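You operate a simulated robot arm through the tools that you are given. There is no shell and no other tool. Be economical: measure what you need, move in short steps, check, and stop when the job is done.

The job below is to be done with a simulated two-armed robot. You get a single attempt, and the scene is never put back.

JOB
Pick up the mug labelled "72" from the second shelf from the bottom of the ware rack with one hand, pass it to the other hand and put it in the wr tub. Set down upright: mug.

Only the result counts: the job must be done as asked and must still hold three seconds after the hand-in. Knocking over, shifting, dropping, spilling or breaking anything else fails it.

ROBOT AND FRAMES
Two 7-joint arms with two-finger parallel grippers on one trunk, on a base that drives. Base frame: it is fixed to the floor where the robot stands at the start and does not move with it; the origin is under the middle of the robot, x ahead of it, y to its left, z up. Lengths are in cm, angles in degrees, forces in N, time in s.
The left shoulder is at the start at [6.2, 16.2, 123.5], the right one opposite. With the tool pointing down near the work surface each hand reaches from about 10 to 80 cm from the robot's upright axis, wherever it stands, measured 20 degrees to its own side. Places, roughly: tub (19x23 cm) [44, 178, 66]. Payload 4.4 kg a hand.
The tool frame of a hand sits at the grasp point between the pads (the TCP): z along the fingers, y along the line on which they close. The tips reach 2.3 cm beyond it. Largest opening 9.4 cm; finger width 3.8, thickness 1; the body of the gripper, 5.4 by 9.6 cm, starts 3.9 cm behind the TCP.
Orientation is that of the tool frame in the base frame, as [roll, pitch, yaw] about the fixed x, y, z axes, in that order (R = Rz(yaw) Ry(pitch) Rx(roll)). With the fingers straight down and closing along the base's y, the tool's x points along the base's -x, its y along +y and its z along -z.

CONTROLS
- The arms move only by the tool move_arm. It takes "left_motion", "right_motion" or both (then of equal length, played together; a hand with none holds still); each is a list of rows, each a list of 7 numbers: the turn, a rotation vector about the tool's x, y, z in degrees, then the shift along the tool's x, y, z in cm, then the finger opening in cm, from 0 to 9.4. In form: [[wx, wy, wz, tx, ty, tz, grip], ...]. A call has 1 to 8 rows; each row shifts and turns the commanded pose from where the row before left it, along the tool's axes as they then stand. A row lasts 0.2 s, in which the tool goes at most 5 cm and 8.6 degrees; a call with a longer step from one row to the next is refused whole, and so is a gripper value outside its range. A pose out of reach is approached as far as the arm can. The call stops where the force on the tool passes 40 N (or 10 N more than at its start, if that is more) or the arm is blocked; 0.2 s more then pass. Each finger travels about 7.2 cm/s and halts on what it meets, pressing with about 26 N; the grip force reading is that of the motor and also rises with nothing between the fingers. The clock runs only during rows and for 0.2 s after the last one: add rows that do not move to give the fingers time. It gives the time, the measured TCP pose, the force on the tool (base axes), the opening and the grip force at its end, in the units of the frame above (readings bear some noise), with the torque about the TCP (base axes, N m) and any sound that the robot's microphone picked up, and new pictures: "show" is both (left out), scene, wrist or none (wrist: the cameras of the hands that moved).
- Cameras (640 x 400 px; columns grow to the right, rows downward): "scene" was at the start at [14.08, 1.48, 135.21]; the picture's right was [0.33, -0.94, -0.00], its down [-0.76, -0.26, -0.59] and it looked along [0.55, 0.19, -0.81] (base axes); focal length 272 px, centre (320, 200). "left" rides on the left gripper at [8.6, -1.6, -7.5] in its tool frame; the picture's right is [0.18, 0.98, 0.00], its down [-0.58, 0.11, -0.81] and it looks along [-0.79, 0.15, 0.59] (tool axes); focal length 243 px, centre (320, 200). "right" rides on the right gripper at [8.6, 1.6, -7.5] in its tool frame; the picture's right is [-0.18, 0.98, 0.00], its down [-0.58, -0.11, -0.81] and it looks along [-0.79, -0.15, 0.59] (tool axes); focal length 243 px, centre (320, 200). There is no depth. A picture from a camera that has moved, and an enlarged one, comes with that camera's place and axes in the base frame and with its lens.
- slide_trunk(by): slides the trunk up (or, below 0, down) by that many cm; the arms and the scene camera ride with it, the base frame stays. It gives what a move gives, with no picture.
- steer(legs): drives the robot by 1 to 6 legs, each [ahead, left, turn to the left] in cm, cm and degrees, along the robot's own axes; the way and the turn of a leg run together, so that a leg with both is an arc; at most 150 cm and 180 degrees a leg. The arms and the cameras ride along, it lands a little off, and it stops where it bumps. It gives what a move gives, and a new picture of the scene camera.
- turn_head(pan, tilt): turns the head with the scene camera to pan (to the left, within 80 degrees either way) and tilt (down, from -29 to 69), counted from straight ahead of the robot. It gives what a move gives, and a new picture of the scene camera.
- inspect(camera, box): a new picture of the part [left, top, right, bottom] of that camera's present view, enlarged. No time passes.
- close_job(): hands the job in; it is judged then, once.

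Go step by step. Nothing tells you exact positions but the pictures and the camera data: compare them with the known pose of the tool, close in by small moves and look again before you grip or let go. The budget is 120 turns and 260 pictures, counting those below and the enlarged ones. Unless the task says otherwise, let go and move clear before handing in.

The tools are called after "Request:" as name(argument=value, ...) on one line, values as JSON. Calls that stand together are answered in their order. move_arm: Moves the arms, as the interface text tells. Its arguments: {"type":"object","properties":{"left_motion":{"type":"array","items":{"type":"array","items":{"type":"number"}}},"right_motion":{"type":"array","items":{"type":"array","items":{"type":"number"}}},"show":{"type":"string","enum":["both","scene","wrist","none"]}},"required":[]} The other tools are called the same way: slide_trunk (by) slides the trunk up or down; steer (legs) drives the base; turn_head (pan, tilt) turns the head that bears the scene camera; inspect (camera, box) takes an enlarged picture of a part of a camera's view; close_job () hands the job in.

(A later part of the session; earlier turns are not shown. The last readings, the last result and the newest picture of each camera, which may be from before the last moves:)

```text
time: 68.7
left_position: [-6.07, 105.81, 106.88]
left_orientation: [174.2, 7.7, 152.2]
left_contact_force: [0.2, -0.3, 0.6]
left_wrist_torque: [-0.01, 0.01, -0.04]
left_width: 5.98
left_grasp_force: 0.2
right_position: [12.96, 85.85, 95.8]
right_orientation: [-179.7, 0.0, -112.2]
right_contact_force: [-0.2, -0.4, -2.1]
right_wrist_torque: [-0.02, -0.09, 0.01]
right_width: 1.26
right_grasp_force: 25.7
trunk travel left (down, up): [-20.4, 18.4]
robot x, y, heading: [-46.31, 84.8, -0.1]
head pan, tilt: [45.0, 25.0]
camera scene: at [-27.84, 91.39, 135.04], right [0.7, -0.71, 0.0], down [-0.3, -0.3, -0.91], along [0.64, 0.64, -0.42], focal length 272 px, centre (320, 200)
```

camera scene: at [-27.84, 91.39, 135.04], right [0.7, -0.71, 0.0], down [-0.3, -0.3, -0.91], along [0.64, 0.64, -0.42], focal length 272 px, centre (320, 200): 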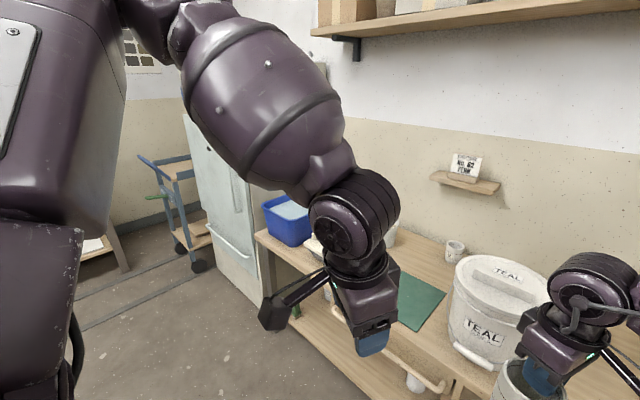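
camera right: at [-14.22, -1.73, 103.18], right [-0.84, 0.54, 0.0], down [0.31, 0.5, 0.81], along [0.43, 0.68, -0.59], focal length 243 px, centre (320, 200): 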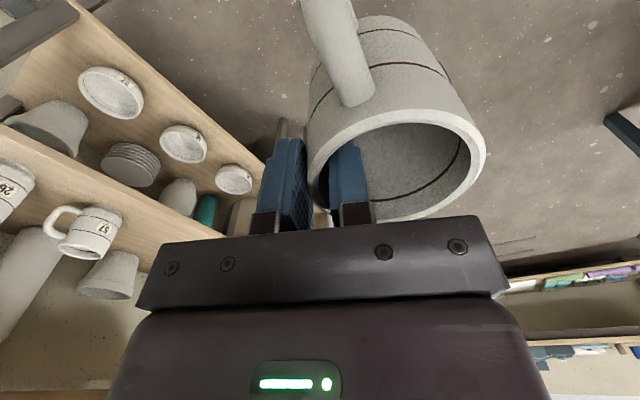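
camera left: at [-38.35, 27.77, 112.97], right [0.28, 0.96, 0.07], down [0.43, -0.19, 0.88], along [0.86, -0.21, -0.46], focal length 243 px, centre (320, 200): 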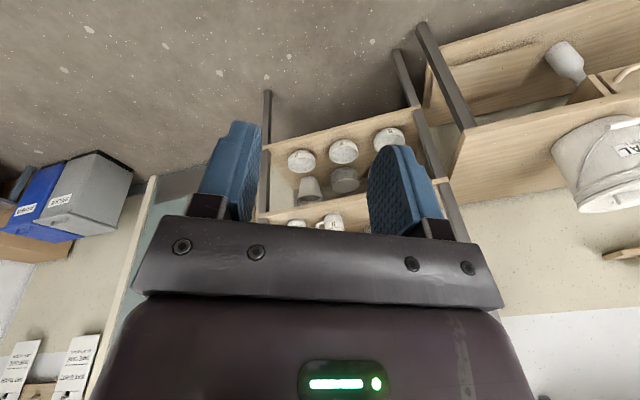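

Request:
steer(legs=[[0, 75, 0]])

Request:
turn_head(pan=5, tilt=40)

```text
time: 75.8
left_position: [-6.02, 181.4, 106.94]
left_orientation: [174.3, 7.8, 152.3]
left_contact_force: [-0.3, 0.7, -0.5]
left_wrist_torque: [0.02, -0.01, -0.02]
left_width: 6.01
left_grasp_force: 0.1
right_position: [13.14, 161.6, 95.75]
right_orientation: [-179.7, 0.1, -112.1]
right_contact_force: [0.5, -1.0, -2.6]
right_wrist_torque: [-0.02, -0.08, -0.02]
right_width: 1.28
right_grasp_force: 26.2
trunk travel left (down, up): [-20.4, 18.4]
robot x, y, heading: [-46.43, 160.59, -0.1]
head pan, tilt: [45.0, 25.0]
camera scene: at [-27.64, 167.04, 135.04], right [0.71, -0.71, 0.0], down [-0.3, -0.3, -0.91], along [0.64, 0.64, -0.42], focal length 272 px, centre (320, 200)
```

scene: 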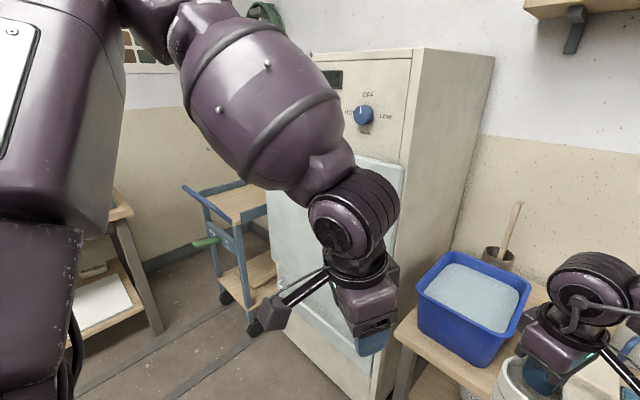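

```text
time: 76.8
left_position: [-6.09, 181.47, 106.88]
left_orientation: [174.2, 7.8, 152.3]
left_contact_force: [-0.7, 0.8, 0.4]
left_wrist_torque: [-0.06, -0.02, 0.02]
left_width: 6.0
left_grasp_force: 0.0
right_position: [13.21, 161.49, 95.74]
right_orientation: [-179.7, -0.1, -112.0]
right_contact_force: [-0.6, 0.0, -2.4]
right_wrist_torque: [0.0, -0.1, 0.02]
right_width: 1.25
right_grasp_force: 25.9
trunk travel left (down, up): [-20.4, 18.4]
robot x, y, heading: [-46.79, 160.36, -0.2]
head pan, tilt: [5.0, 40.0]
camera scene: at [-25.69, 161.26, 132.71], right [0.09, -1.0, 0.0], down [-0.64, -0.06, -0.77], along [0.76, 0.07, -0.64], focal length 272 px, centre (320, 200)
```

scene: 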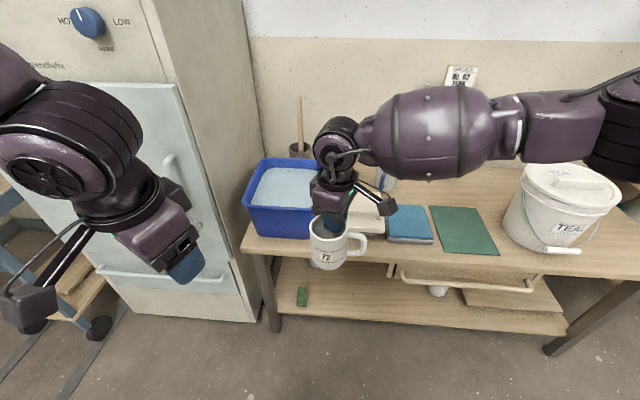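

The blue tub is at the stated place. I'll enlarge it to see its contents and walls.

Request:
inspect(camera="scene", box=[230, 130, 430, 255])

```text
3.20 times, centred on (330, 192) of scene
camera zoom: at [-25.69, 161.26, 132.71], right [0.09, -1.0, 0.0], down [-0.64, -0.06, -0.77], along [0.76, 0.07, -0.64], focal length 869 px, centre (288, 224)
```

zoom: 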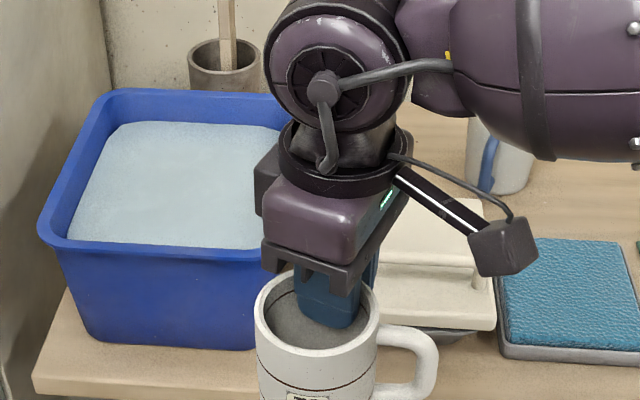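

The tub has something pale in it. I'll use the right wrist camera for a second angle on its rim and contents.

Request:
inspect(camera="right", box=[0, 0, 640, 400])

Request:
inspect(camera="left", box=[0, 0, 640, 400])

```text
1.00 times, centred on (320, 200) of right (not enlarged: the box is as wide or as high as the picture)
camera zoom: at [8.32, 154.27, 103.15], right [-0.84, 0.54, 0.0], down [0.32, 0.5, 0.81], along [0.44, 0.68, -0.59], focal length 243 px, centre (320, 200)
```

zoom: 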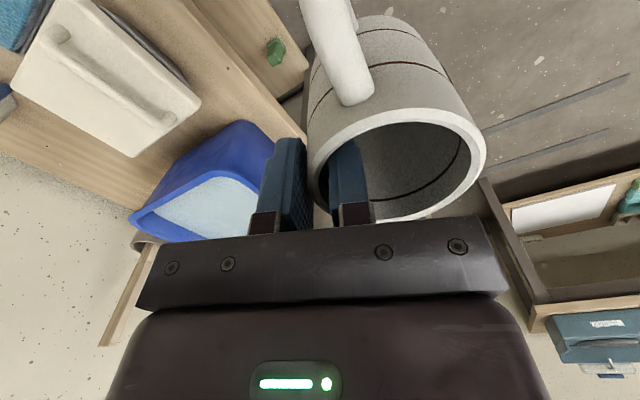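

```text
1.00 times, centred on (320, 200) of left (not enlarged: the box is as wide or as high as the picture)
camera zoom: at [-15.59, 183.84, 112.92], right [0.28, 0.96, 0.07], down [0.42, -0.19, 0.88], along [0.86, -0.22, -0.46], focal length 243 px, centre (320, 200)
```

zoom: 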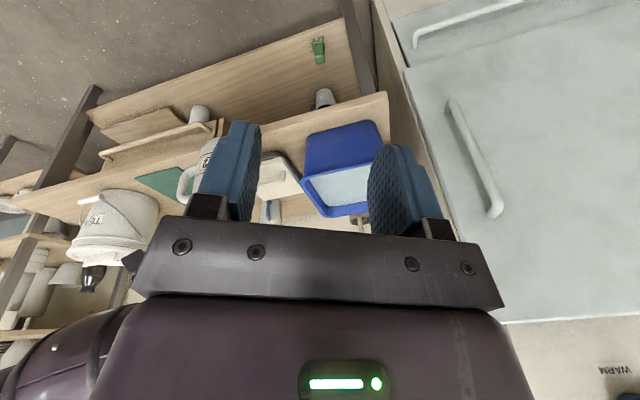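

Request:
inspect(camera="left", box=[280, 100, 400, 230])

Request:
inspect(camera="right", box=[110, 100, 300, 250])

```text
3.08 times, centred on (340, 165) of left
camera zoom: at [-15.59, 183.84, 112.92], right [0.28, 0.96, 0.07], down [0.42, -0.19, 0.88], along [0.86, -0.22, -0.46], focal length 746 px, centre (258, 308)
```

zoom: 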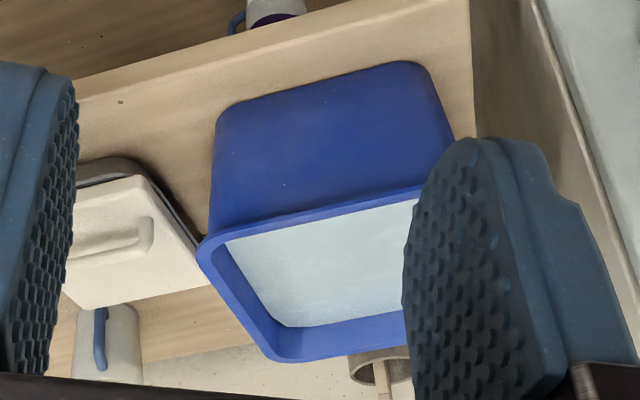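

```text
2.67 times, centred on (205, 175) of right
camera zoom: at [8.32, 154.27, 103.15], right [-0.84, 0.54, 0.0], down [0.32, 0.5, 0.81], along [0.44, 0.68, -0.59], focal length 647 px, centre (627, 267)
```

zoom: 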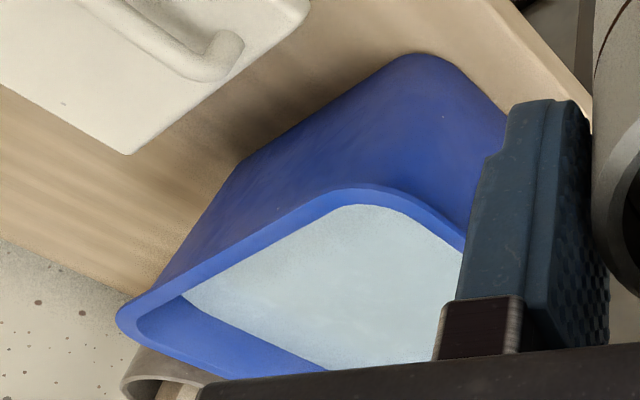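

Triangulating puts the tub rim at z≈80.8, spanning x 32.5–55 and y 167–189.5, with its centre at [43.7, 178.2]. I'll drive so the mug hangs just short of its place, with its bottom at z≈86, above the rim.

Request:
steer(legs=[[0, 18, 0], [26, 0, 0]])

Request:
turn_head(pan=10, tilt=45)

```text
time: 80.5
left_position: [19.67, 199.67, 106.94]
left_orientation: [174.2, 7.8, 152.5]
left_contact_force: [0.4, 0.5, -0.3]
left_wrist_torque: [0.01, 0.04, -0.02]
left_width: 6.0
left_grasp_force: 0.0
right_position: [38.86, 179.72, 95.8]
right_orientation: [-179.8, 0.0, -111.7]
right_contact_force: [0.2, 0.2, -3.1]
right_wrist_torque: [-0.02, -0.13, -0.05]
right_width: 1.23
right_grasp_force: 25.8
trunk travel left (down, up): [-20.4, 18.4]
robot x, y, heading: [-20.53, 178.28, 0.4]
head pan, tilt: [5.0, 40.0]
camera scene: at [0.12, 179.32, 132.7], right [0.09, -1.0, 0.0], down [-0.64, -0.06, -0.77], along [0.76, 0.07, -0.64], focal length 272 px, centre (320, 200)
```

scene: 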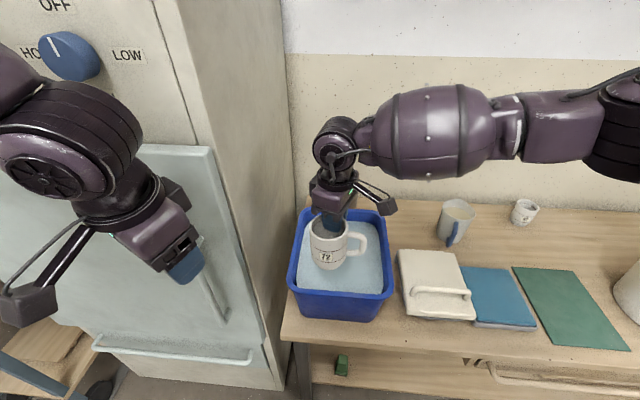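

```text
time: 81.2
left_position: [19.63, 199.54, 106.95]
left_orientation: [174.1, 7.8, 152.5]
left_contact_force: [-0.5, 0.2, -0.4]
left_wrist_torque: [-0.03, 0.01, 0.01]
left_width: 6.0
left_grasp_force: 0.0
right_position: [38.93, 179.67, 95.7]
right_orientation: [-179.7, 0.0, -111.8]
right_contact_force: [1.0, 0.1, -3.2]
right_wrist_torque: [-0.02, -0.09, -0.03]
right_width: 1.24
right_grasp_force: 26.3
trunk travel left (down, up): [-20.4, 18.4]
robot x, y, heading: [-20.69, 178.68, 0.2]
head pan, tilt: [10.0, 45.0]
camera scene: at [-0.4, 179.98, 131.98], right [0.18, -0.98, 0.0], down [-0.7, -0.12, -0.71], along [0.7, 0.12, -0.71], focal length 272 px, centre (320, 200)
```

scene: 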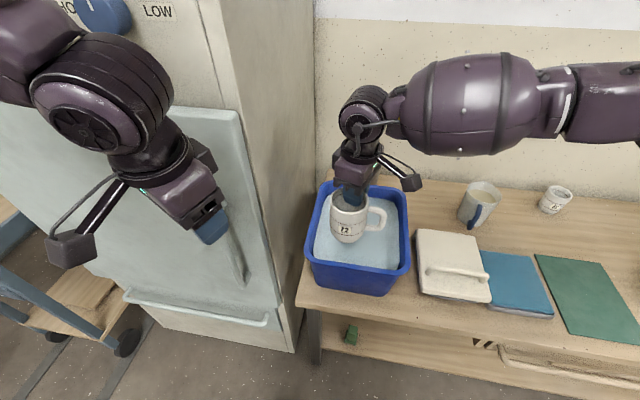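

Request:
move_arm(right_motion=[[0, 0, 0, -1.47, -3.67, 0, 0], [0, 0, 0, -1.47, -3.67, 0, 0], [0, 0, 0, 0, 0, 0, 0]], show="wrist")

Request:
inspect(camera="scene", box=[270, 130, 450, 310])

```text
time: 82.0
left_position: [19.6, 199.63, 106.88]
left_orientation: [174.2, 7.8, 152.6]
left_contact_force: [0.6, 0.1, 0.3]
left_wrist_torque: [0.01, 0.03, -0.01]
left_width: 6.01
left_grasp_force: 0.1
right_position: [39.92, 179.79, 95.68]
right_orientation: [-179.7, 0.0, -111.7]
right_contact_force: [-0.2, 0.2, -3.2]
right_wrist_torque: [-0.03, -0.08, 0.01]
right_width: 1.28
right_grasp_force: 25.8
right hand out of reach, approached as far as the arm can: row 1, 2
trunk travel left (down, up): [-20.4, 18.4]
robot x, y, heading: [-20.84, 178.36, 0.3]
head pan, tilt: [10.0, 45.0]
camera right: at [35.12, 172.46, 103.12], right [-0.84, 0.54, 0.0], down [0.31, 0.5, 0.81], along [0.43, 0.68, -0.59], focal length 243 px, centre (320, 200)
```

right: 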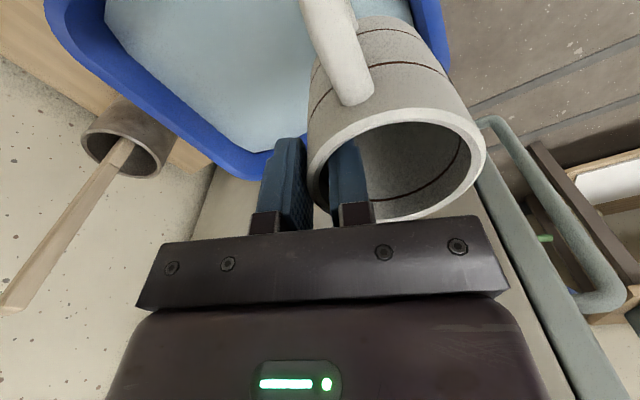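

```text
2.22 times, centred on (360, 220) of scene
camera zoom: at [-0.39, 179.98, 131.98], right [0.18, -0.98, 0.0], down [-0.7, -0.12, -0.71], along [0.7, 0.12, -0.71], focal length 604 px, centre (231, 156)
```

zoom: 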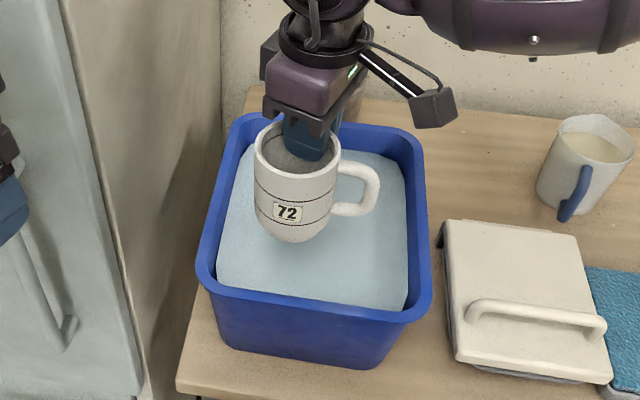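

The arm is at its reach limit, so the base does the rest with a small drive ahead.

Request:
steer(legs=[[6.5, 0, 0]])

Request:
inspect(camera="scene", box=[270, 130, 450, 310])

Request:
inspect(camera="left", box=[0, 0, 640, 400])

```text
time: 83.0
left_position: [25.17, 199.63, 106.8]
left_orientation: [174.3, 7.2, 152.3]
left_contact_force: [0.1, 0.7, -0.8]
left_wrist_torque: [0.0, 0.02, 0.02]
left_width: 6.01
left_grasp_force: 0.1
right_position: [45.86, 179.73, 95.56]
right_orientation: [-179.8, -0.1, -111.8]
right_contact_force: [-0.4, 0.4, -2.8]
right_wrist_torque: [-0.02, -0.06, -0.01]
right_width: 1.24
right_grasp_force: 25.8
trunk travel left (down, up): [-20.4, 18.4]
robot x, y, heading: [-14.77, 178.33, -0.0]
head pan, tilt: [10.0, 45.0]
stopped in leg 1: the force on the tool passed its limit at 79 N (the readings are from after the stop); the commanded pose is now the measured one
camera scene: at [5.61, 180.02, 131.97], right [0.18, -0.98, 0.0], down [-0.7, -0.12, -0.71], along [0.7, 0.12, -0.71], focal length 272 px, centre (320, 200)
```

scene: 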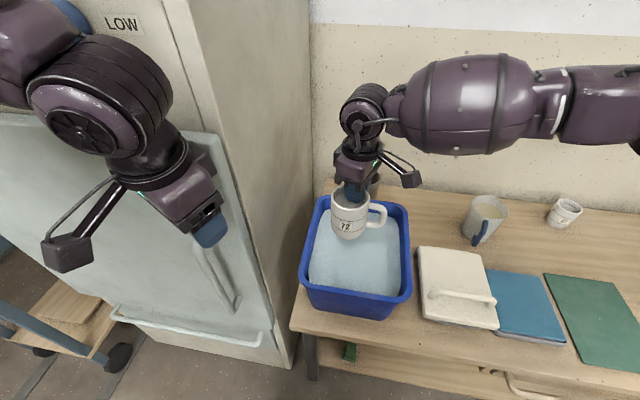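

```text
2.22 times, centred on (360, 220) of scene
camera zoom: at [5.61, 180.02, 131.97], right [0.18, -0.98, 0.0], down [-0.7, -0.12, -0.71], along [0.7, 0.12, -0.71], focal length 604 px, centre (231, 156)
```

zoom: 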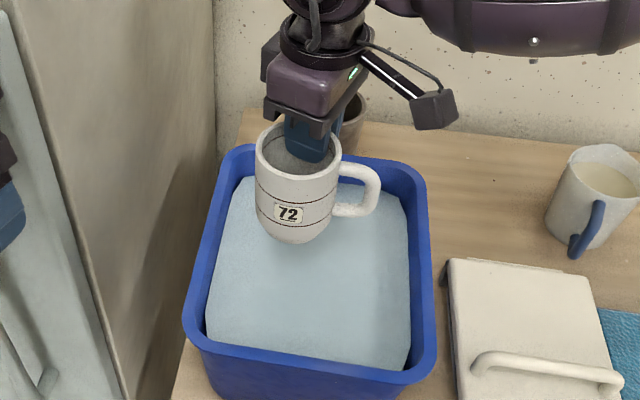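

```text
1.00 times, centred on (320, 200) of left (not enlarged: the box is as wide or as high as the picture)
camera zoom: at [15.66, 201.98, 112.89], right [0.28, 0.96, 0.07], down [0.43, -0.2, 0.88], along [0.86, -0.22, -0.47], focal length 243 px, centre (320, 200)
```

zoom: 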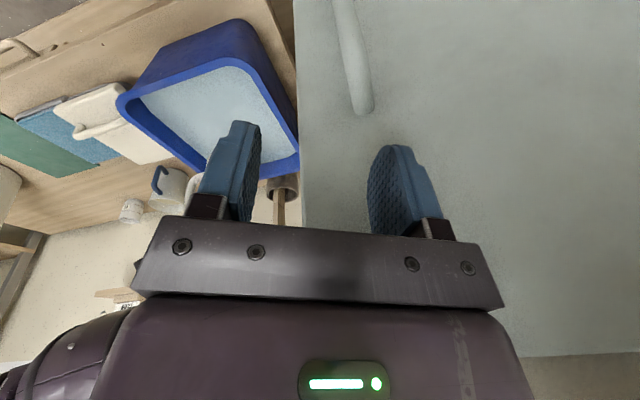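

The left hand touched the cabinet and the drive stopped; nothing looks shifted, and the mug is over the tub at about [42.8, 181]. I'll draw the left hand back from the cabinet.

Request:
move_arm(left_motion=[[0, 0, 0, 2.6, -1.4, 0, 6], [0, 0, 0, 2.6, -1.4, 0, 6], [0, 0, 0, 0, 0, 0, 6]], show="none")

Request:
move_arm(right_motion=[[0, 0, 0, 0, 0, 2, 0], [0, 0, 0, 0, 0, 2, 0], [0, 0, 0, 0, 0, 2, 0], [0, 0, 0, 0, 0, 0, 0]], show="both")

Request:
inspect(camera="scene", box=[270, 130, 450, 310])

```text
time: 83.8
left_position: [25.19, 199.49, 106.74]
left_orientation: [174.3, 7.3, 152.3]
left_contact_force: [0.0, -0.3, 0.1]
left_wrist_torque: [0.01, -0.01, 0.03]
left_width: 6.0
left_grasp_force: 0.0
left hand out of reach, approached as far as the arm can: row 1, 2
right_position: [45.99, 179.79, 95.68]
right_orientation: [-179.7, -0.1, -111.8]
right_contact_force: [-0.2, 0.2, -3.4]
right_wrist_torque: [0.04, -0.08, 0.0]
right_width: 1.22
right_grasp_force: 26.0
trunk travel left (down, up): [-20.4, 18.4]
robot x, y, heading: [-15.11, 178.78, 0.2]
head pan, tilt: [10.0, 45.0]
```

```text
time: 84.8
left_position: [25.02, 199.61, 106.73]
left_orientation: [174.3, 7.4, 152.3]
left_contact_force: [-0.9, 0.3, 0.2]
left_wrist_torque: [0.01, -0.01, 0.0]
left_width: 6.01
left_grasp_force: 0.0
right_position: [45.97, 179.81, 89.68]
right_orientation: [-179.6, -0.2, -111.8]
right_contact_force: [0.7, 0.7, -1.7]
right_wrist_torque: [0.01, -0.09, -0.02]
right_width: 1.28
right_grasp_force: 25.7
trunk travel left (down, up): [-20.4, 18.4]
robot x, y, heading: [-14.66, 178.69, 0.4]
head pan, tilt: [10.0, 45.0]
camera scene: at [5.53, 180.02, 132.0], right [0.18, -0.98, 0.0], down [-0.7, -0.12, -0.71], along [0.7, 0.12, -0.71], focal length 272 px, centre (320, 200)
camera right: at [41.01, 172.56, 97.08], right [-0.84, 0.54, -0.01], down [0.31, 0.5, 0.81], along [0.43, 0.68, -0.59], focal length 243 px, centre (320, 200)
```

scene: 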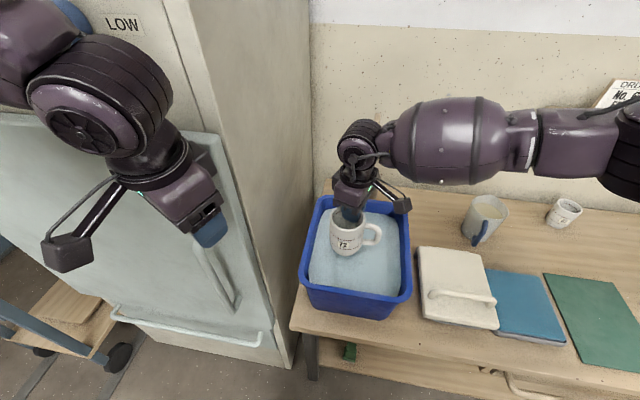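
right: 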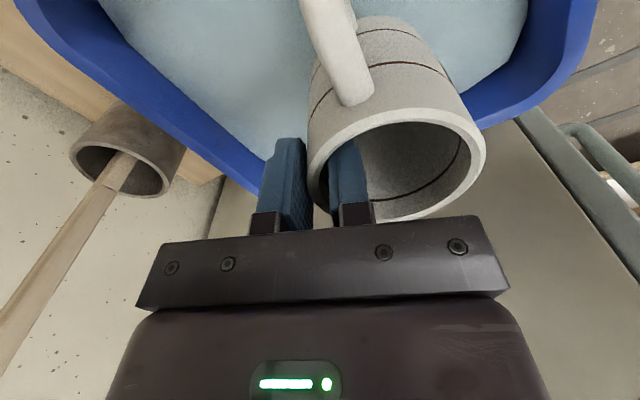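

```text
2.22 times, centred on (360, 220) of scene
camera zoom: at [5.53, 180.02, 132.0], right [0.18, -0.98, 0.0], down [-0.7, -0.12, -0.71], along [0.7, 0.12, -0.71], focal length 604 px, centre (231, 156)
```

zoom: 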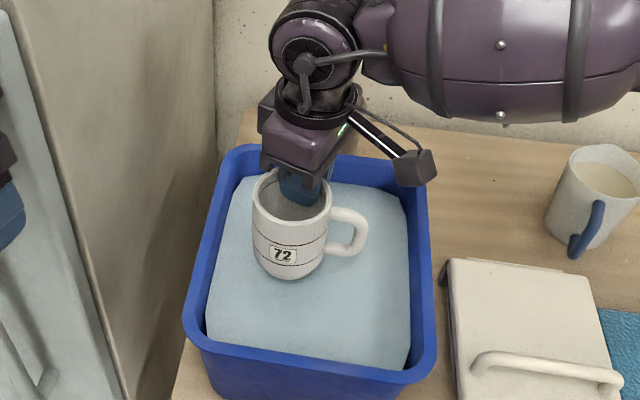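

Request:
move_arm(right_motion=[[0, 0, 0, 0.37, 0.93, 0, 0], [0, 0, 0, 0, 0, 1, 0], [0, 0, 0, 0, 0, 1, 0], [0, 0, 0, 0, 0, 0, 0]], show="none")

Request:
inspect(camera="scene", box=[270, 150, 450, 310])

```text
time: 85.8
left_position: [25.07, 199.68, 106.87]
left_orientation: [174.3, 7.3, 152.3]
left_contact_force: [-0.6, -0.2, 0.1]
left_wrist_torque: [-0.01, 0.0, -0.01]
left_width: 6.0
left_grasp_force: 0.0
right_position: [44.97, 179.86, 87.57]
right_orientation: [-179.7, -0.2, -111.7]
right_contact_force: [0.3, -0.7, -2.9]
right_wrist_torque: [-0.01, -0.09, -0.04]
right_width: 1.26
right_grasp_force: 25.9
trunk travel left (down, up): [-20.4, 18.4]
robot x, y, heading: [-14.87, 178.32, 0.2]
head pan, tilt: [10.0, 45.0]
```

```text
2.50 times, centred on (360, 230) of scene
camera zoom: at [5.56, 180.03, 131.99], right [0.18, -0.98, 0.0], down [-0.7, -0.12, -0.71], along [0.7, 0.12, -0.71], focal length 679 px, centre (220, 125)
```

zoom: 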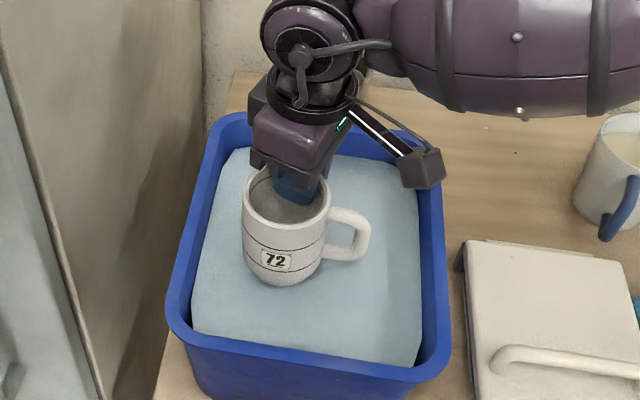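

Request:
move_arm(right_motion=[[0, 0, 0, 0, 0, 0.5, 0], [0, 0, 0, 0, 0, 0.5, 0], [0, 0, 0, 0, 0, 0, 0]], show="none")

Request:
move_arm(right_motion=[[0, 0, 0, 0, 0, 0.5, 0], [0, 0, 0, 0, 0, 0, 0]], show="none")

Request:
inspect(camera="scene", box=[270, 150, 450, 310])

```text
time: 86.6
left_position: [25.14, 199.57, 106.78]
left_orientation: [174.3, 7.3, 152.4]
left_contact_force: [0.1, -0.1, 0.7]
left_wrist_torque: [0.0, -0.01, 0.04]
left_width: 6.02
left_grasp_force: 0.1
right_position: [44.92, 179.87, 86.72]
right_orientation: [-179.7, -0.2, -111.8]
right_contact_force: [0.0, 0.0, -3.2]
right_wrist_torque: [-0.03, -0.08, -0.06]
right_width: 1.24
right_grasp_force: 26.1
trunk travel left (down, up): [-20.4, 18.4]
robot x, y, heading: [-15.34, 178.62, 0.0]
head pan, tilt: [10.0, 45.0]
```

```text
time: 87.2
left_position: [25.12, 199.62, 106.83]
left_orientation: [174.3, 7.3, 152.3]
left_contact_force: [0.6, -0.7, 0.0]
left_wrist_torque: [0.03, 0.0, 0.01]
left_width: 6.02
left_grasp_force: 0.1
right_position: [45.08, 179.78, 86.18]
right_orientation: [-179.7, -0.2, -111.8]
right_contact_force: [0.3, -0.7, -3.8]
right_wrist_torque: [0.02, -0.07, -0.02]
right_width: 1.24
right_grasp_force: 26.3
trunk travel left (down, up): [-20.4, 18.4]
robot x, y, heading: [-14.87, 178.63, 0.0]
head pan, tilt: [10.0, 45.0]
```

```text
2.50 times, centred on (360, 230) of scene
camera zoom: at [5.56, 180.02, 131.99], right [0.18, -0.98, 0.0], down [-0.7, -0.12, -0.71], along [0.7, 0.12, -0.71], focal length 679 px, centre (220, 125)
```

zoom: 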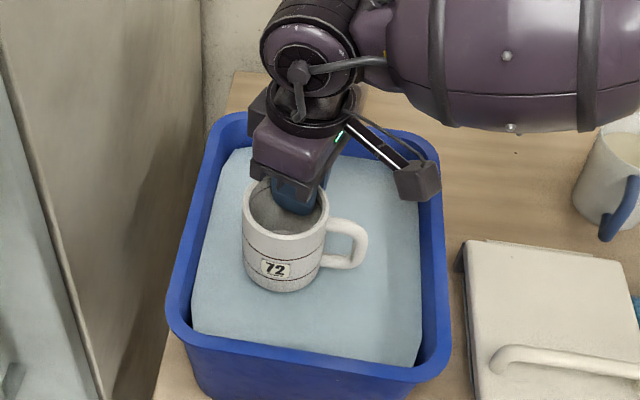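

Request:
move_arm(right_motion=[[0, 0, 0, 0, 0, 0.5, 0], [0, 0, 0, 0, 0, 0, 0]], show="none")

Request:
move_arm(right_motion=[[0, 0, 0, 0, 0, 0.4, 0], [0, 0, 0, 0, 0, 0, 0]], show="none")

Request:
inspect(camera="scene", box=[310, 190, 410, 270])

```text
time: 87.8
left_position: [25.14, 199.51, 106.71]
left_orientation: [174.2, 7.3, 152.4]
left_contact_force: [-0.5, 0.2, 0.3]
left_wrist_torque: [-0.01, -0.02, 0.0]
left_width: 5.98
left_grasp_force: 0.2
right_position: [44.95, 179.68, 85.66]
right_orientation: [-179.7, -0.1, -111.7]
right_contact_force: [0.5, 0.1, -3.1]
right_wrist_torque: [-0.04, -0.08, -0.02]
right_width: 1.25
right_grasp_force: 26.0
trunk travel left (down, up): [-20.4, 18.4]
robot x, y, heading: [-14.85, 178.44, 0.2]
head pan, tilt: [10.0, 45.0]
```

```text
time: 88.4
left_position: [25.19, 199.64, 106.72]
left_orientation: [174.2, 7.3, 152.3]
left_contact_force: [0.0, -0.6, -0.3]
left_wrist_torque: [0.01, 0.01, -0.03]
left_width: 6.03
left_grasp_force: 0.0
right_position: [45.03, 179.64, 85.21]
right_orientation: [-179.7, 0.0, -111.8]
right_contact_force: [-0.1, 0.5, -1.9]
right_wrist_torque: [0.0, -0.1, 0.02]
right_width: 1.26
right_grasp_force: 25.9
trunk travel left (down, up): [-20.4, 18.4]
robot x, y, heading: [-14.83, 178.26, 0.2]
head pan, tilt: [10.0, 45.0]
```

```text
5.00 times, centred on (360, 230) of scene
camera zoom: at [5.56, 180.02, 131.98], right [0.18, -0.98, 0.0], down [-0.7, -0.12, -0.71], along [0.7, 0.12, -0.71], focal length 1358 px, centre (120, 50)
```

zoom: 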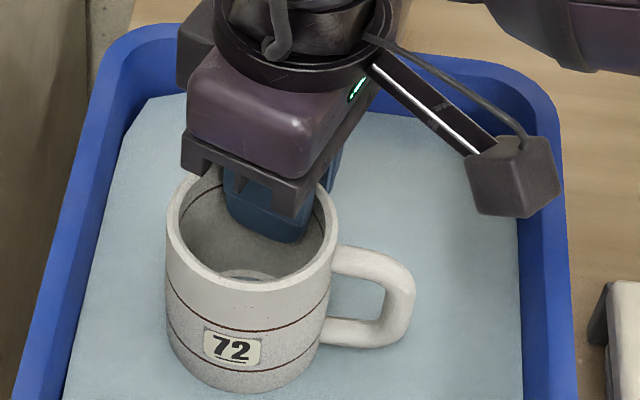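

Request:
move_arm(right_motion=[[0, 0, 0, 0, 0, 0.4, 0], [0, 0, 0, 0, 0, 0, 0]], show="none")

Request:
move_arm(right_motion=[[0, 0, 0, 0, 0, 0.4, 0], [0, 0, 0, 0, 0, 0, 0]], show="none")

Request:
inspect(camera="scene", box=[310, 190, 410, 270])

```text
time: 89.0
left_position: [25.14, 199.66, 106.8]
left_orientation: [174.3, 7.3, 152.3]
left_contact_force: [0.2, 0.5, -0.3]
left_wrist_torque: [0.02, -0.01, -0.01]
left_width: 5.99
left_grasp_force: 0.0
right_position: [45.07, 179.78, 84.89]
right_orientation: [-179.7, -0.1, -111.7]
right_contact_force: [0.3, 0.3, -2.2]
right_wrist_torque: [-0.05, -0.07, 0.03]
right_width: 1.29
right_grasp_force: 25.8
trunk travel left (down, up): [-20.4, 18.4]
robot x, y, heading: [-14.8, 178.74, 0.1]
head pan, tilt: [10.0, 45.0]
```

```text
time: 89.6
left_position: [25.09, 199.68, 106.81]
left_orientation: [174.4, 7.3, 152.3]
left_contact_force: [0.3, 0.3, 0.7]
left_wrist_torque: [-0.01, -0.02, -0.01]
left_width: 5.99
left_grasp_force: 0.0
right_position: [44.95, 179.81, 84.5]
right_orientation: [-179.7, -0.1, -111.9]
right_contact_force: [0.1, 0.1, -3.2]
right_wrist_torque: [-0.02, -0.08, 0.0]
right_width: 1.26
right_grasp_force: 26.1
trunk travel left (down, up): [-20.4, 18.4]
robot x, y, heading: [-14.96, 178.37, 0.6]
head pan, tilt: [10.0, 45.0]
```

```text
5.00 times, centred on (360, 230) of scene
camera zoom: at [5.56, 180.02, 131.98], right [0.18, -0.98, 0.0], down [-0.7, -0.12, -0.71], along [0.7, 0.12, -0.71], focal length 1358 px, centre (120, 50)
```

zoom: 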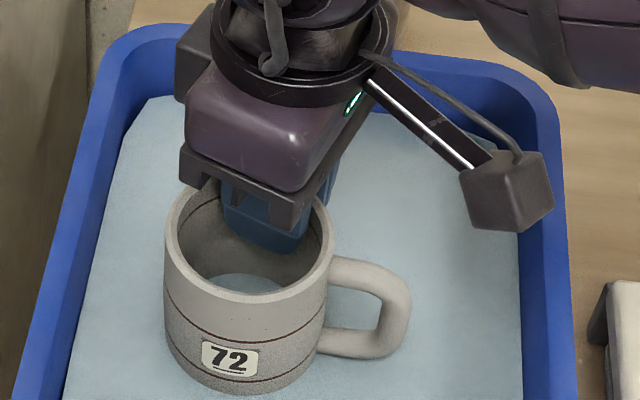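

The pale surface shows up inside the mug, so it's water; the real floor is lower. I'll keep lowering gently until the mug touches bottom.

Request:
move_arm(right_motion=[[0, 0, 0, 0, 0, 0.8, 0], [0, 0, 0, 0, 0, 0.8, 0], [0, 0, 0, 0, 0, 0.8, 0], [0, 0, 0, 0, 0, 0, 0]], show="both")

```text
time: 90.6
left_position: [25.0, 199.62, 106.88]
left_orientation: [174.3, 7.3, 152.3]
left_contact_force: [-0.5, 0.7, -0.2]
left_wrist_torque: [-0.01, -0.01, 0.02]
left_width: 6.01
left_grasp_force: 0.1
right_position: [45.0, 179.63, 82.12]
right_orientation: [-179.7, -0.1, -111.8]
right_contact_force: [0.2, 0.1, -2.1]
right_wrist_torque: [0.02, -0.13, -0.01]
right_width: 1.27
right_grasp_force: 25.7
trunk travel left (down, up): [-20.4, 18.4]
robot x, y, heading: [-14.57, 178.51, 0.6]
head pan, tilt: [10.0, 45.0]
camera scene: at [5.56, 180.02, 131.99], right [0.18, -0.98, 0.0], down [-0.7, -0.12, -0.71], along [0.7, 0.12, -0.71], focal length 272 px, centre (320, 200)
camera right: at [40.19, 172.36, 89.47], right [-0.84, 0.54, 0.0], down [0.31, 0.5, 0.81], along [0.43, 0.68, -0.59], focal length 243 px, centre (320, 200)
```

scene: 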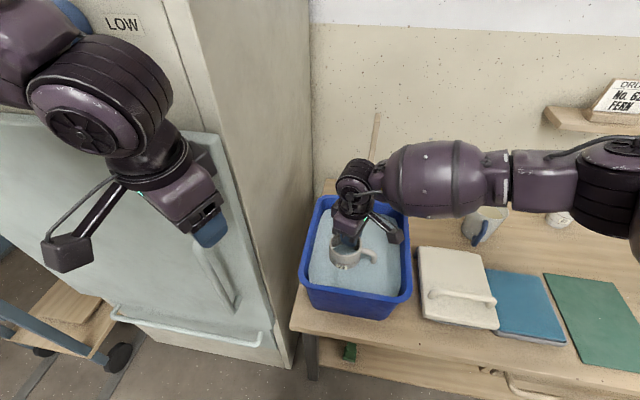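
right: 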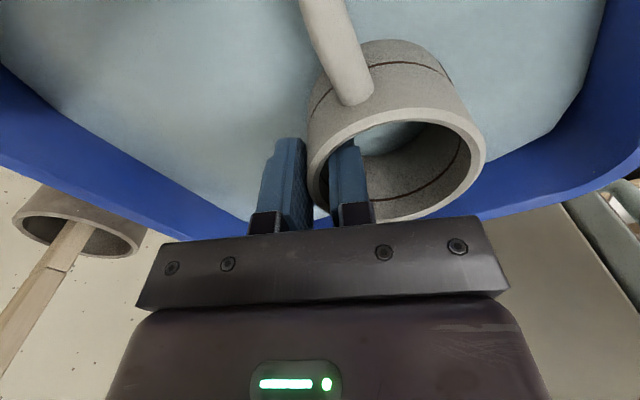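

Request:
move_arm(right_motion=[[0, 0, 0, 0, 0, 0.8, 0], [0, 0, 0, 0, 0, 0.8, 0], [0, 0, 0, 0, 0, 0, 0]], show="none")

Request:
move_arm(right_motion=[[0, 0, 0, 0, 0, 0.5, 0], [0, 0, 0, 0, 0, 0.5, 0], [0, 0, 0, 0, 0, 0, 0]], show="both")

Request:
inspect(camera="scene", box=[290, 150, 430, 330])

```text
time: 91.4
left_position: [25.21, 199.48, 106.72]
left_orientation: [174.3, 7.3, 152.3]
left_contact_force: [-0.6, -0.1, -0.2]
left_wrist_torque: [0.01, 0.02, -0.01]
left_width: 6.02
left_grasp_force: 0.0
right_position: [44.97, 179.76, 80.3]
right_orientation: [-179.7, -0.1, -111.9]
right_contact_force: [-0.2, 0.2, -2.8]
right_wrist_torque: [-0.03, -0.12, 0.0]
right_width: 1.26
right_grasp_force: 26.4
trunk travel left (down, up): [-20.4, 18.4]
robot x, y, heading: [-14.83, 178.36, 0.3]
head pan, tilt: [10.0, 45.0]
```

```text
time: 92.2
left_position: [25.06, 199.59, 106.78]
left_orientation: [174.3, 7.3, 152.4]
left_contact_force: [0.6, -1.2, 0.0]
left_wrist_torque: [0.03, 0.01, 0.0]
left_width: 6.0
left_grasp_force: 0.0
right_position: [45.01, 179.71, 79.42]
right_orientation: [-179.7, -0.1, -111.9]
right_contact_force: [0.3, 0.0, -3.0]
right_wrist_torque: [0.02, -0.1, -0.01]
right_width: 1.25
right_grasp_force: 26.1
trunk travel left (down, up): [-20.4, 18.4]
robot x, y, heading: [-14.6, 178.35, 0.4]
head pan, tilt: [10.0, 45.0]
camera scene: at [5.57, 180.02, 131.98], right [0.18, -0.98, 0.0], down [-0.7, -0.12, -0.71], along [0.7, 0.12, -0.71], focal length 272 px, centre (320, 200)
camera right: at [40.2, 172.46, 86.91], right [-0.84, 0.54, 0.0], down [0.31, 0.5, 0.81], along [0.43, 0.68, -0.59], focal length 243 px, centre (320, 200)
```

scene: 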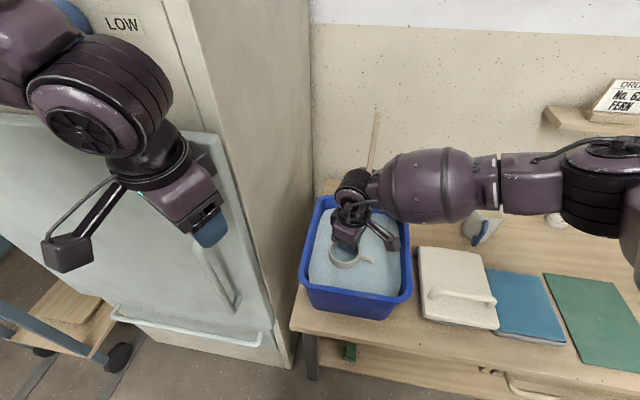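
right: 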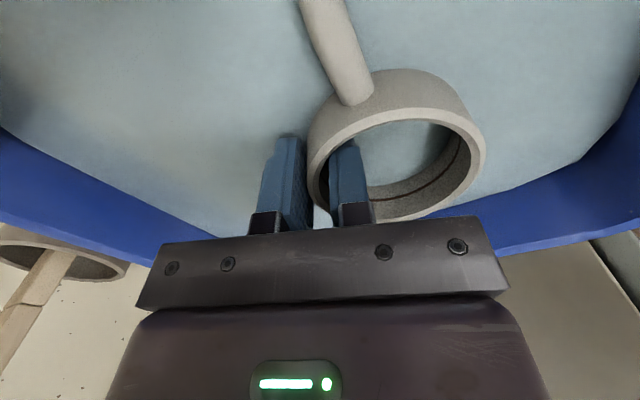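

```text
2.22 times, centred on (360, 240) of scene
camera zoom: at [5.57, 180.02, 131.98], right [0.18, -0.98, 0.0], down [-0.7, -0.12, -0.71], along [0.7, 0.12, -0.71], focal length 604 px, centre (231, 111)
```

zoom: 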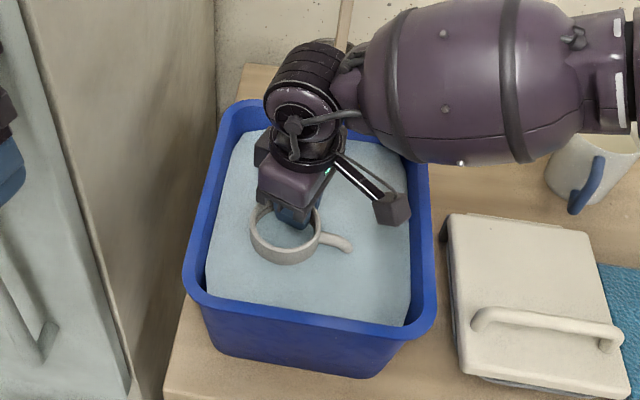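

Request:
move_arm(right_motion=[[0, 0, 0, 0, 0, 0.5, 0], [0, 0, 0, 0, 0, 0.5, 0], [0, 0, 0, 0, 0, 0, 0]], show="none")

Request:
move_arm(right_motion=[[0, 0, 0, 0, 0, 0.4, 0], [0, 0, 0, 0, 0, 0, 0]], show="none")

Request:
inspect(camera="right", box=[0, 0, 640, 400])

```text
time: 93.0
left_position: [25.12, 199.55, 106.77]
left_orientation: [174.3, 7.4, 152.3]
left_contact_force: [1.1, 0.2, 0.3]
left_wrist_torque: [-0.03, -0.02, -0.03]
left_width: 5.99
left_grasp_force: 0.0
right_position: [45.02, 179.68, 78.39]
right_orientation: [-179.8, 0.0, -111.8]
right_contact_force: [-0.1, -0.1, -3.2]
right_wrist_torque: [0.0, -0.08, 0.01]
right_width: 1.26
right_grasp_force: 26.2
trunk travel left (down, up): [-20.4, 18.4]
robot x, y, heading: [-14.35, 178.59, -0.1]
head pan, tilt: [10.0, 45.0]
```

```text
time: 93.6
left_position: [25.15, 199.69, 106.75]
left_orientation: [174.3, 7.4, 152.2]
left_contact_force: [0.0, -1.5, 0.5]
left_wrist_torque: [0.01, 0.0, 0.05]
left_width: 6.01
left_grasp_force: 0.1
right_position: [45.05, 179.71, 77.94]
right_orientation: [-179.8, -0.2, -111.7]
right_contact_force: [0.3, 0.1, -2.7]
right_wrist_torque: [0.01, -0.09, -0.01]
right_width: 1.25
right_grasp_force: 26.2
trunk travel left (down, up): [-20.4, 18.4]
robot x, y, heading: [-15.06, 178.45, 0.1]
head pan, tilt: [10.0, 45.0]
```

```text
1.00 times, centred on (320, 200) of right (not enlarged: the box is as wide or as high as the picture)
camera zoom: at [40.2, 172.41, 85.41], right [-0.84, 0.54, -0.01], down [0.31, 0.5, 0.81], along [0.43, 0.68, -0.59], focal length 243 px, centre (320, 200)
```

zoom: 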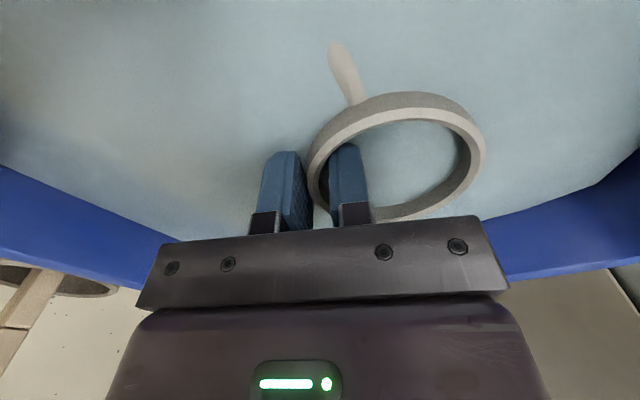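

Request:
move_arm(right_motion=[[0, 0, 0, 0, 0, 0.4, 0], [0, 0, 0, 0, 0, 0, 0]], show="none")

Request:
move_arm(right_motion=[[0, 0, 0, 0, 0, 0.4, 0], [0, 0, 0, 0, 0, 0, 0]], show="none")

Request:
move_arm(right_motion=[[0, 0, 0, 0, 0, 0.4, 0], [0, 0, 0, 0, 0, 0, 0]], show="none")

Request:
inspect(camera="right", box=[0, 0, 640, 400])

Request:
inspect(camera="scene", box=[290, 150, 510, 330])

```text
time: 94.2
left_position: [25.17, 199.58, 106.78]
left_orientation: [174.3, 7.3, 152.4]
left_contact_force: [1.2, -0.4, -0.6]
left_wrist_torque: [0.02, -0.03, 0.04]
left_width: 6.01
left_grasp_force: 0.1
right_position: [45.05, 179.74, 77.6]
right_orientation: [-179.7, -0.1, -111.8]
right_contact_force: [0.2, 0.6, -2.8]
right_wrist_torque: [0.0, -0.1, 0.0]
right_width: 1.25
right_grasp_force: 25.7
trunk travel left (down, up): [-20.4, 18.4]
robot x, y, heading: [-14.98, 178.75, 0.2]
head pan, tilt: [10.0, 45.0]
```

```text
time: 94.8
left_position: [25.13, 199.59, 106.87]
left_orientation: [174.4, 7.3, 152.3]
left_contact_force: [-0.8, -0.2, 0.2]
left_wrist_torque: [-0.04, 0.02, 0.0]
left_width: 5.99
left_grasp_force: 0.0
right_position: [45.11, 179.76, 77.21]
right_orientation: [-179.8, -0.1, -111.8]
right_contact_force: [0.7, -0.8, -3.0]
right_wrist_torque: [0.0, -0.08, 0.01]
right_width: 1.26
right_grasp_force: 25.6
trunk travel left (down, up): [-20.4, 18.4]
robot x, y, heading: [-14.57, 178.75, 0.4]
head pan, tilt: [10.0, 45.0]
```

```text
time: 95.4
left_position: [25.14, 199.53, 106.82]
left_orientation: [174.3, 7.3, 152.3]
left_contact_force: [-0.2, -0.2, -0.5]
left_wrist_torque: [0.01, 0.02, 0.01]
left_width: 6.01
left_grasp_force: 0.0
right_position: [45.01, 179.77, 76.83]
right_orientation: [-179.7, -0.1, -111.8]
right_contact_force: [0.2, 0.1, -2.7]
right_wrist_torque: [-0.02, -0.08, 0.04]
right_width: 1.25
right_grasp_force: 26.4
trunk travel left (down, up): [-20.4, 18.4]
robot x, y, heading: [-14.84, 178.13, 0.4]
head pan, tilt: [10.0, 45.0]
```

```text
1.00 times, centred on (320, 200) of right (not enlarged: the box is as wide or as high as the picture)
camera zoom: at [40.21, 172.43, 84.21], right [-0.84, 0.54, -0.01], down [0.31, 0.5, 0.81], along [0.43, 0.68, -0.59], focal length 243 px, centre (320, 200)
```

zoom: 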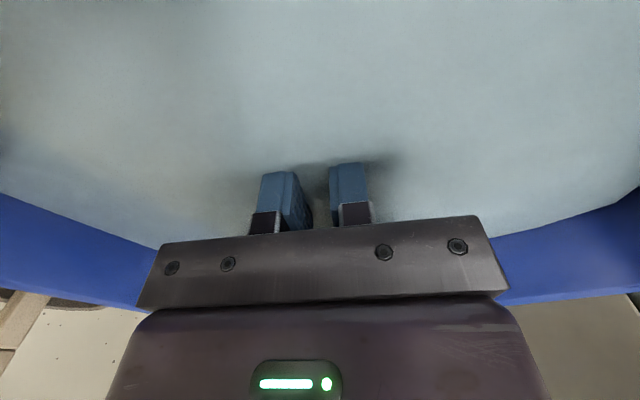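

```text
2.22 times, centred on (400, 240) of scene
camera zoom: at [5.57, 180.01, 131.98], right [0.18, -0.98, 0.0], down [-0.7, -0.12, -0.71], along [0.7, 0.12, -0.71], focal length 604 px, centre (142, 111)
```

zoom: 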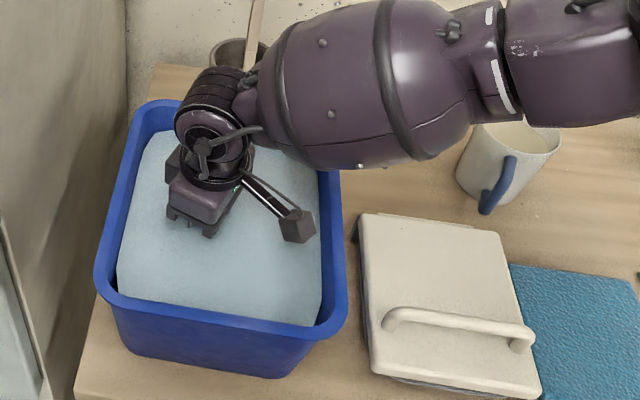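

The mug is now fully under the opaque water with still no bottom contact. I'll continue in small steps, watching the force.

Request:
move_arm(right_motion=[[0, 0, 0, 0, 0, 0.4, 0], [0, 0, 0, 0, 0, 0, 0]], show="none")

Request:
move_arm(right_motion=[[0, 0, 0, 0, 0, 0.4, 0], [0, 0, 0, 0, 0, 0, 0]], show="none")

Request:
move_arm(right_motion=[[0, 0, 0, 0, 0, 0.4, 0], [0, 0, 0, 0, 0, 0, 0]], show="scene")

```text
time: 96.0
left_position: [25.18, 199.47, 106.76]
left_orientation: [174.3, 7.3, 152.3]
left_contact_force: [0.5, 0.1, 1.0]
left_wrist_torque: [0.02, -0.01, -0.02]
left_width: 6.01
left_grasp_force: 0.0
right_position: [45.01, 179.75, 76.39]
right_orientation: [-179.7, -0.1, -111.8]
right_contact_force: [-0.1, 0.4, -3.0]
right_wrist_torque: [-0.03, -0.11, 0.04]
right_width: 1.26
right_grasp_force: 25.5
trunk travel left (down, up): [-20.4, 18.4]
robot x, y, heading: [-14.72, 178.6, 0.1]
head pan, tilt: [10.0, 45.0]
```

```text
time: 96.6
left_position: [25.11, 199.57, 106.73]
left_orientation: [174.4, 7.2, 152.3]
left_contact_force: [-0.4, 0.2, 0.6]
left_wrist_torque: [0.0, -0.02, -0.03]
left_width: 6.01
left_grasp_force: 0.1
right_position: [44.99, 179.62, 76.05]
right_orientation: [-179.6, -0.2, -111.9]
right_contact_force: [0.1, -0.2, -3.5]
right_wrist_torque: [0.01, -0.09, -0.01]
right_width: 1.26
right_grasp_force: 25.8
trunk travel left (down, up): [-20.4, 18.4]
robot x, y, heading: [-14.51, 178.53, 0.3]
head pan, tilt: [10.0, 45.0]
```

```text
time: 97.2
left_position: [25.02, 199.62, 106.63]
left_orientation: [174.4, 7.3, 152.3]
left_contact_force: [-0.1, -0.1, 0.6]
left_wrist_torque: [0.02, -0.04, 0.03]
left_width: 6.03
left_grasp_force: 0.1
right_position: [45.12, 179.76, 76.08]
right_orientation: [-179.6, -0.2, -111.9]
right_contact_force: [0.3, -0.1, -3.5]
right_wrist_torque: [-0.02, -0.08, 0.02]
right_width: 1.27
right_grasp_force: 26.3
right hand out of reach, approached as far as the arm can: row 1
trunk travel left (down, up): [-20.4, 18.4]
robot x, y, heading: [-14.96, 178.76, 0.3]
head pan, tilt: [10.0, 45.0]
camera scene: at [5.57, 180.02, 131.98], right [0.18, -0.98, 0.0], down [-0.7, -0.12, -0.71], along [0.7, 0.12, -0.71], focal length 272 px, centre (320, 200)
```

scene: 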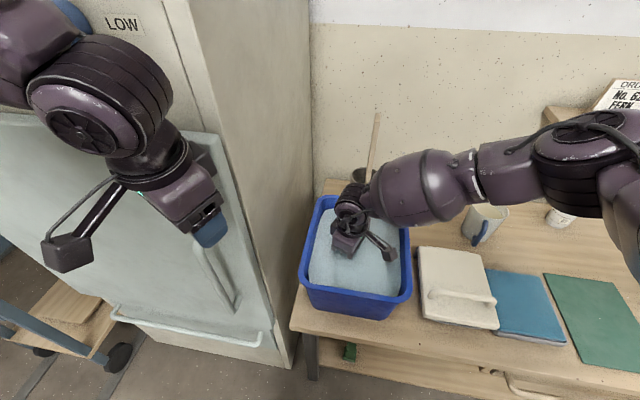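

The arm is at its limit at z≈76, with the mug's bottom an estimated few millimetres above the tub floor. I'll shift slightly back and to the right to regain downward reach.

Request:
move_arm(right_motion=[[0, 0, 0, 0.92, 0.28, 0, 0], [0, 0, 0, 0.92, 0.28, 0, 0], [0, 0, 0, 0, 0, 0.4, 0], [0, 0, 0, 0, 0, 0, 0]], show="none")

```text
time: 98.2
left_position: [25.12, 199.63, 106.81]
left_orientation: [174.3, 7.3, 152.3]
left_contact_force: [0.1, -1.4, -0.1]
left_wrist_torque: [-0.01, 0.02, 0.01]
left_width: 6.0
left_grasp_force: 0.1
right_position: [43.81, 178.29, 75.71]
right_orientation: [-179.6, 0.0, -111.9]
right_contact_force: [-1.0, -0.4, -2.8]
right_wrist_torque: [-0.01, -0.08, -0.01]
right_width: 1.23
right_grasp_force: 26.2
trunk travel left (down, up): [-20.4, 18.4]
robot x, y, heading: [-15.43, 178.11, 0.1]
head pan, tilt: [10.0, 45.0]
```

Request:
move_arm(right_motion=[[0, 0, 0, 0, 0, 0.3, 0], [0, 0, 0, 0, 0, 0, 0]], show="none")

Request:
move_arm(right_motion=[[0, 0, 0, 0, 0, 0.3, 0], [0, 0, 0, 0, 0, 0, 0]], show="none")

Request:
inspect(camera="scene", box=[290, 150, 510, 330])

```text
time: 98.8
left_position: [25.03, 199.6, 106.77]
left_orientation: [174.3, 7.2, 152.3]
left_contact_force: [0.4, 0.2, -0.3]
left_wrist_torque: [-0.01, -0.04, 0.0]
left_width: 6.02
left_grasp_force: 0.0
right_position: [43.75, 178.2, 75.48]
right_orientation: [-179.7, -0.1, -111.8]
right_contact_force: [-0.8, -1.4, 4.3]
right_wrist_torque: [0.15, 0.24, 0.02]
right_width: 1.27
right_grasp_force: 25.8
trunk travel left (down, up): [-20.4, 18.4]
robot x, y, heading: [-14.92, 178.44, 0.3]
head pan, tilt: [10.0, 45.0]
```

```text
time: 99.4
left_position: [24.98, 199.48, 106.87]
left_orientation: [174.2, 7.4, 152.3]
left_contact_force: [-0.1, 0.6, -0.7]
left_wrist_torque: [0.0, 0.0, 0.02]
left_width: 5.99
left_grasp_force: 0.1
right_position: [43.85, 178.21, 75.42]
right_orientation: [-179.5, 0.0, -111.9]
right_contact_force: [1.0, -7.7, 23.2]
right_wrist_torque: [0.32, 0.52, 0.17]
right_width: 1.3
right_grasp_force: 26.2
trunk travel left (down, up): [-20.4, 18.4]
robot x, y, heading: [-14.89, 178.7, 0.3]
head pan, tilt: [10.0, 45.0]
```

```text
2.22 times, centred on (400, 240) of scene
camera zoom: at [5.37, 179.95, 132.06], right [0.18, -0.98, 0.0], down [-0.7, -0.12, -0.71], along [0.7, 0.13, -0.71], focal length 604 px, centre (142, 111)
```

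zoom: 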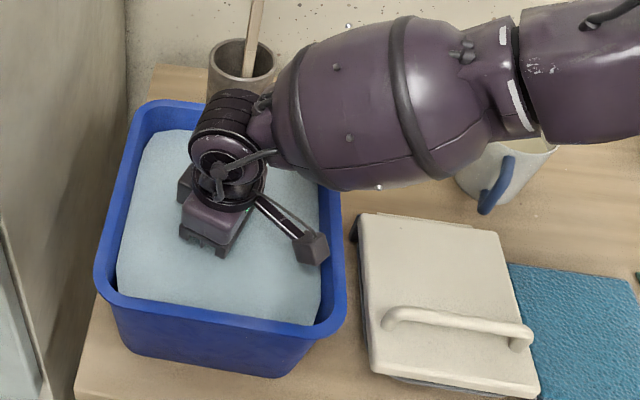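

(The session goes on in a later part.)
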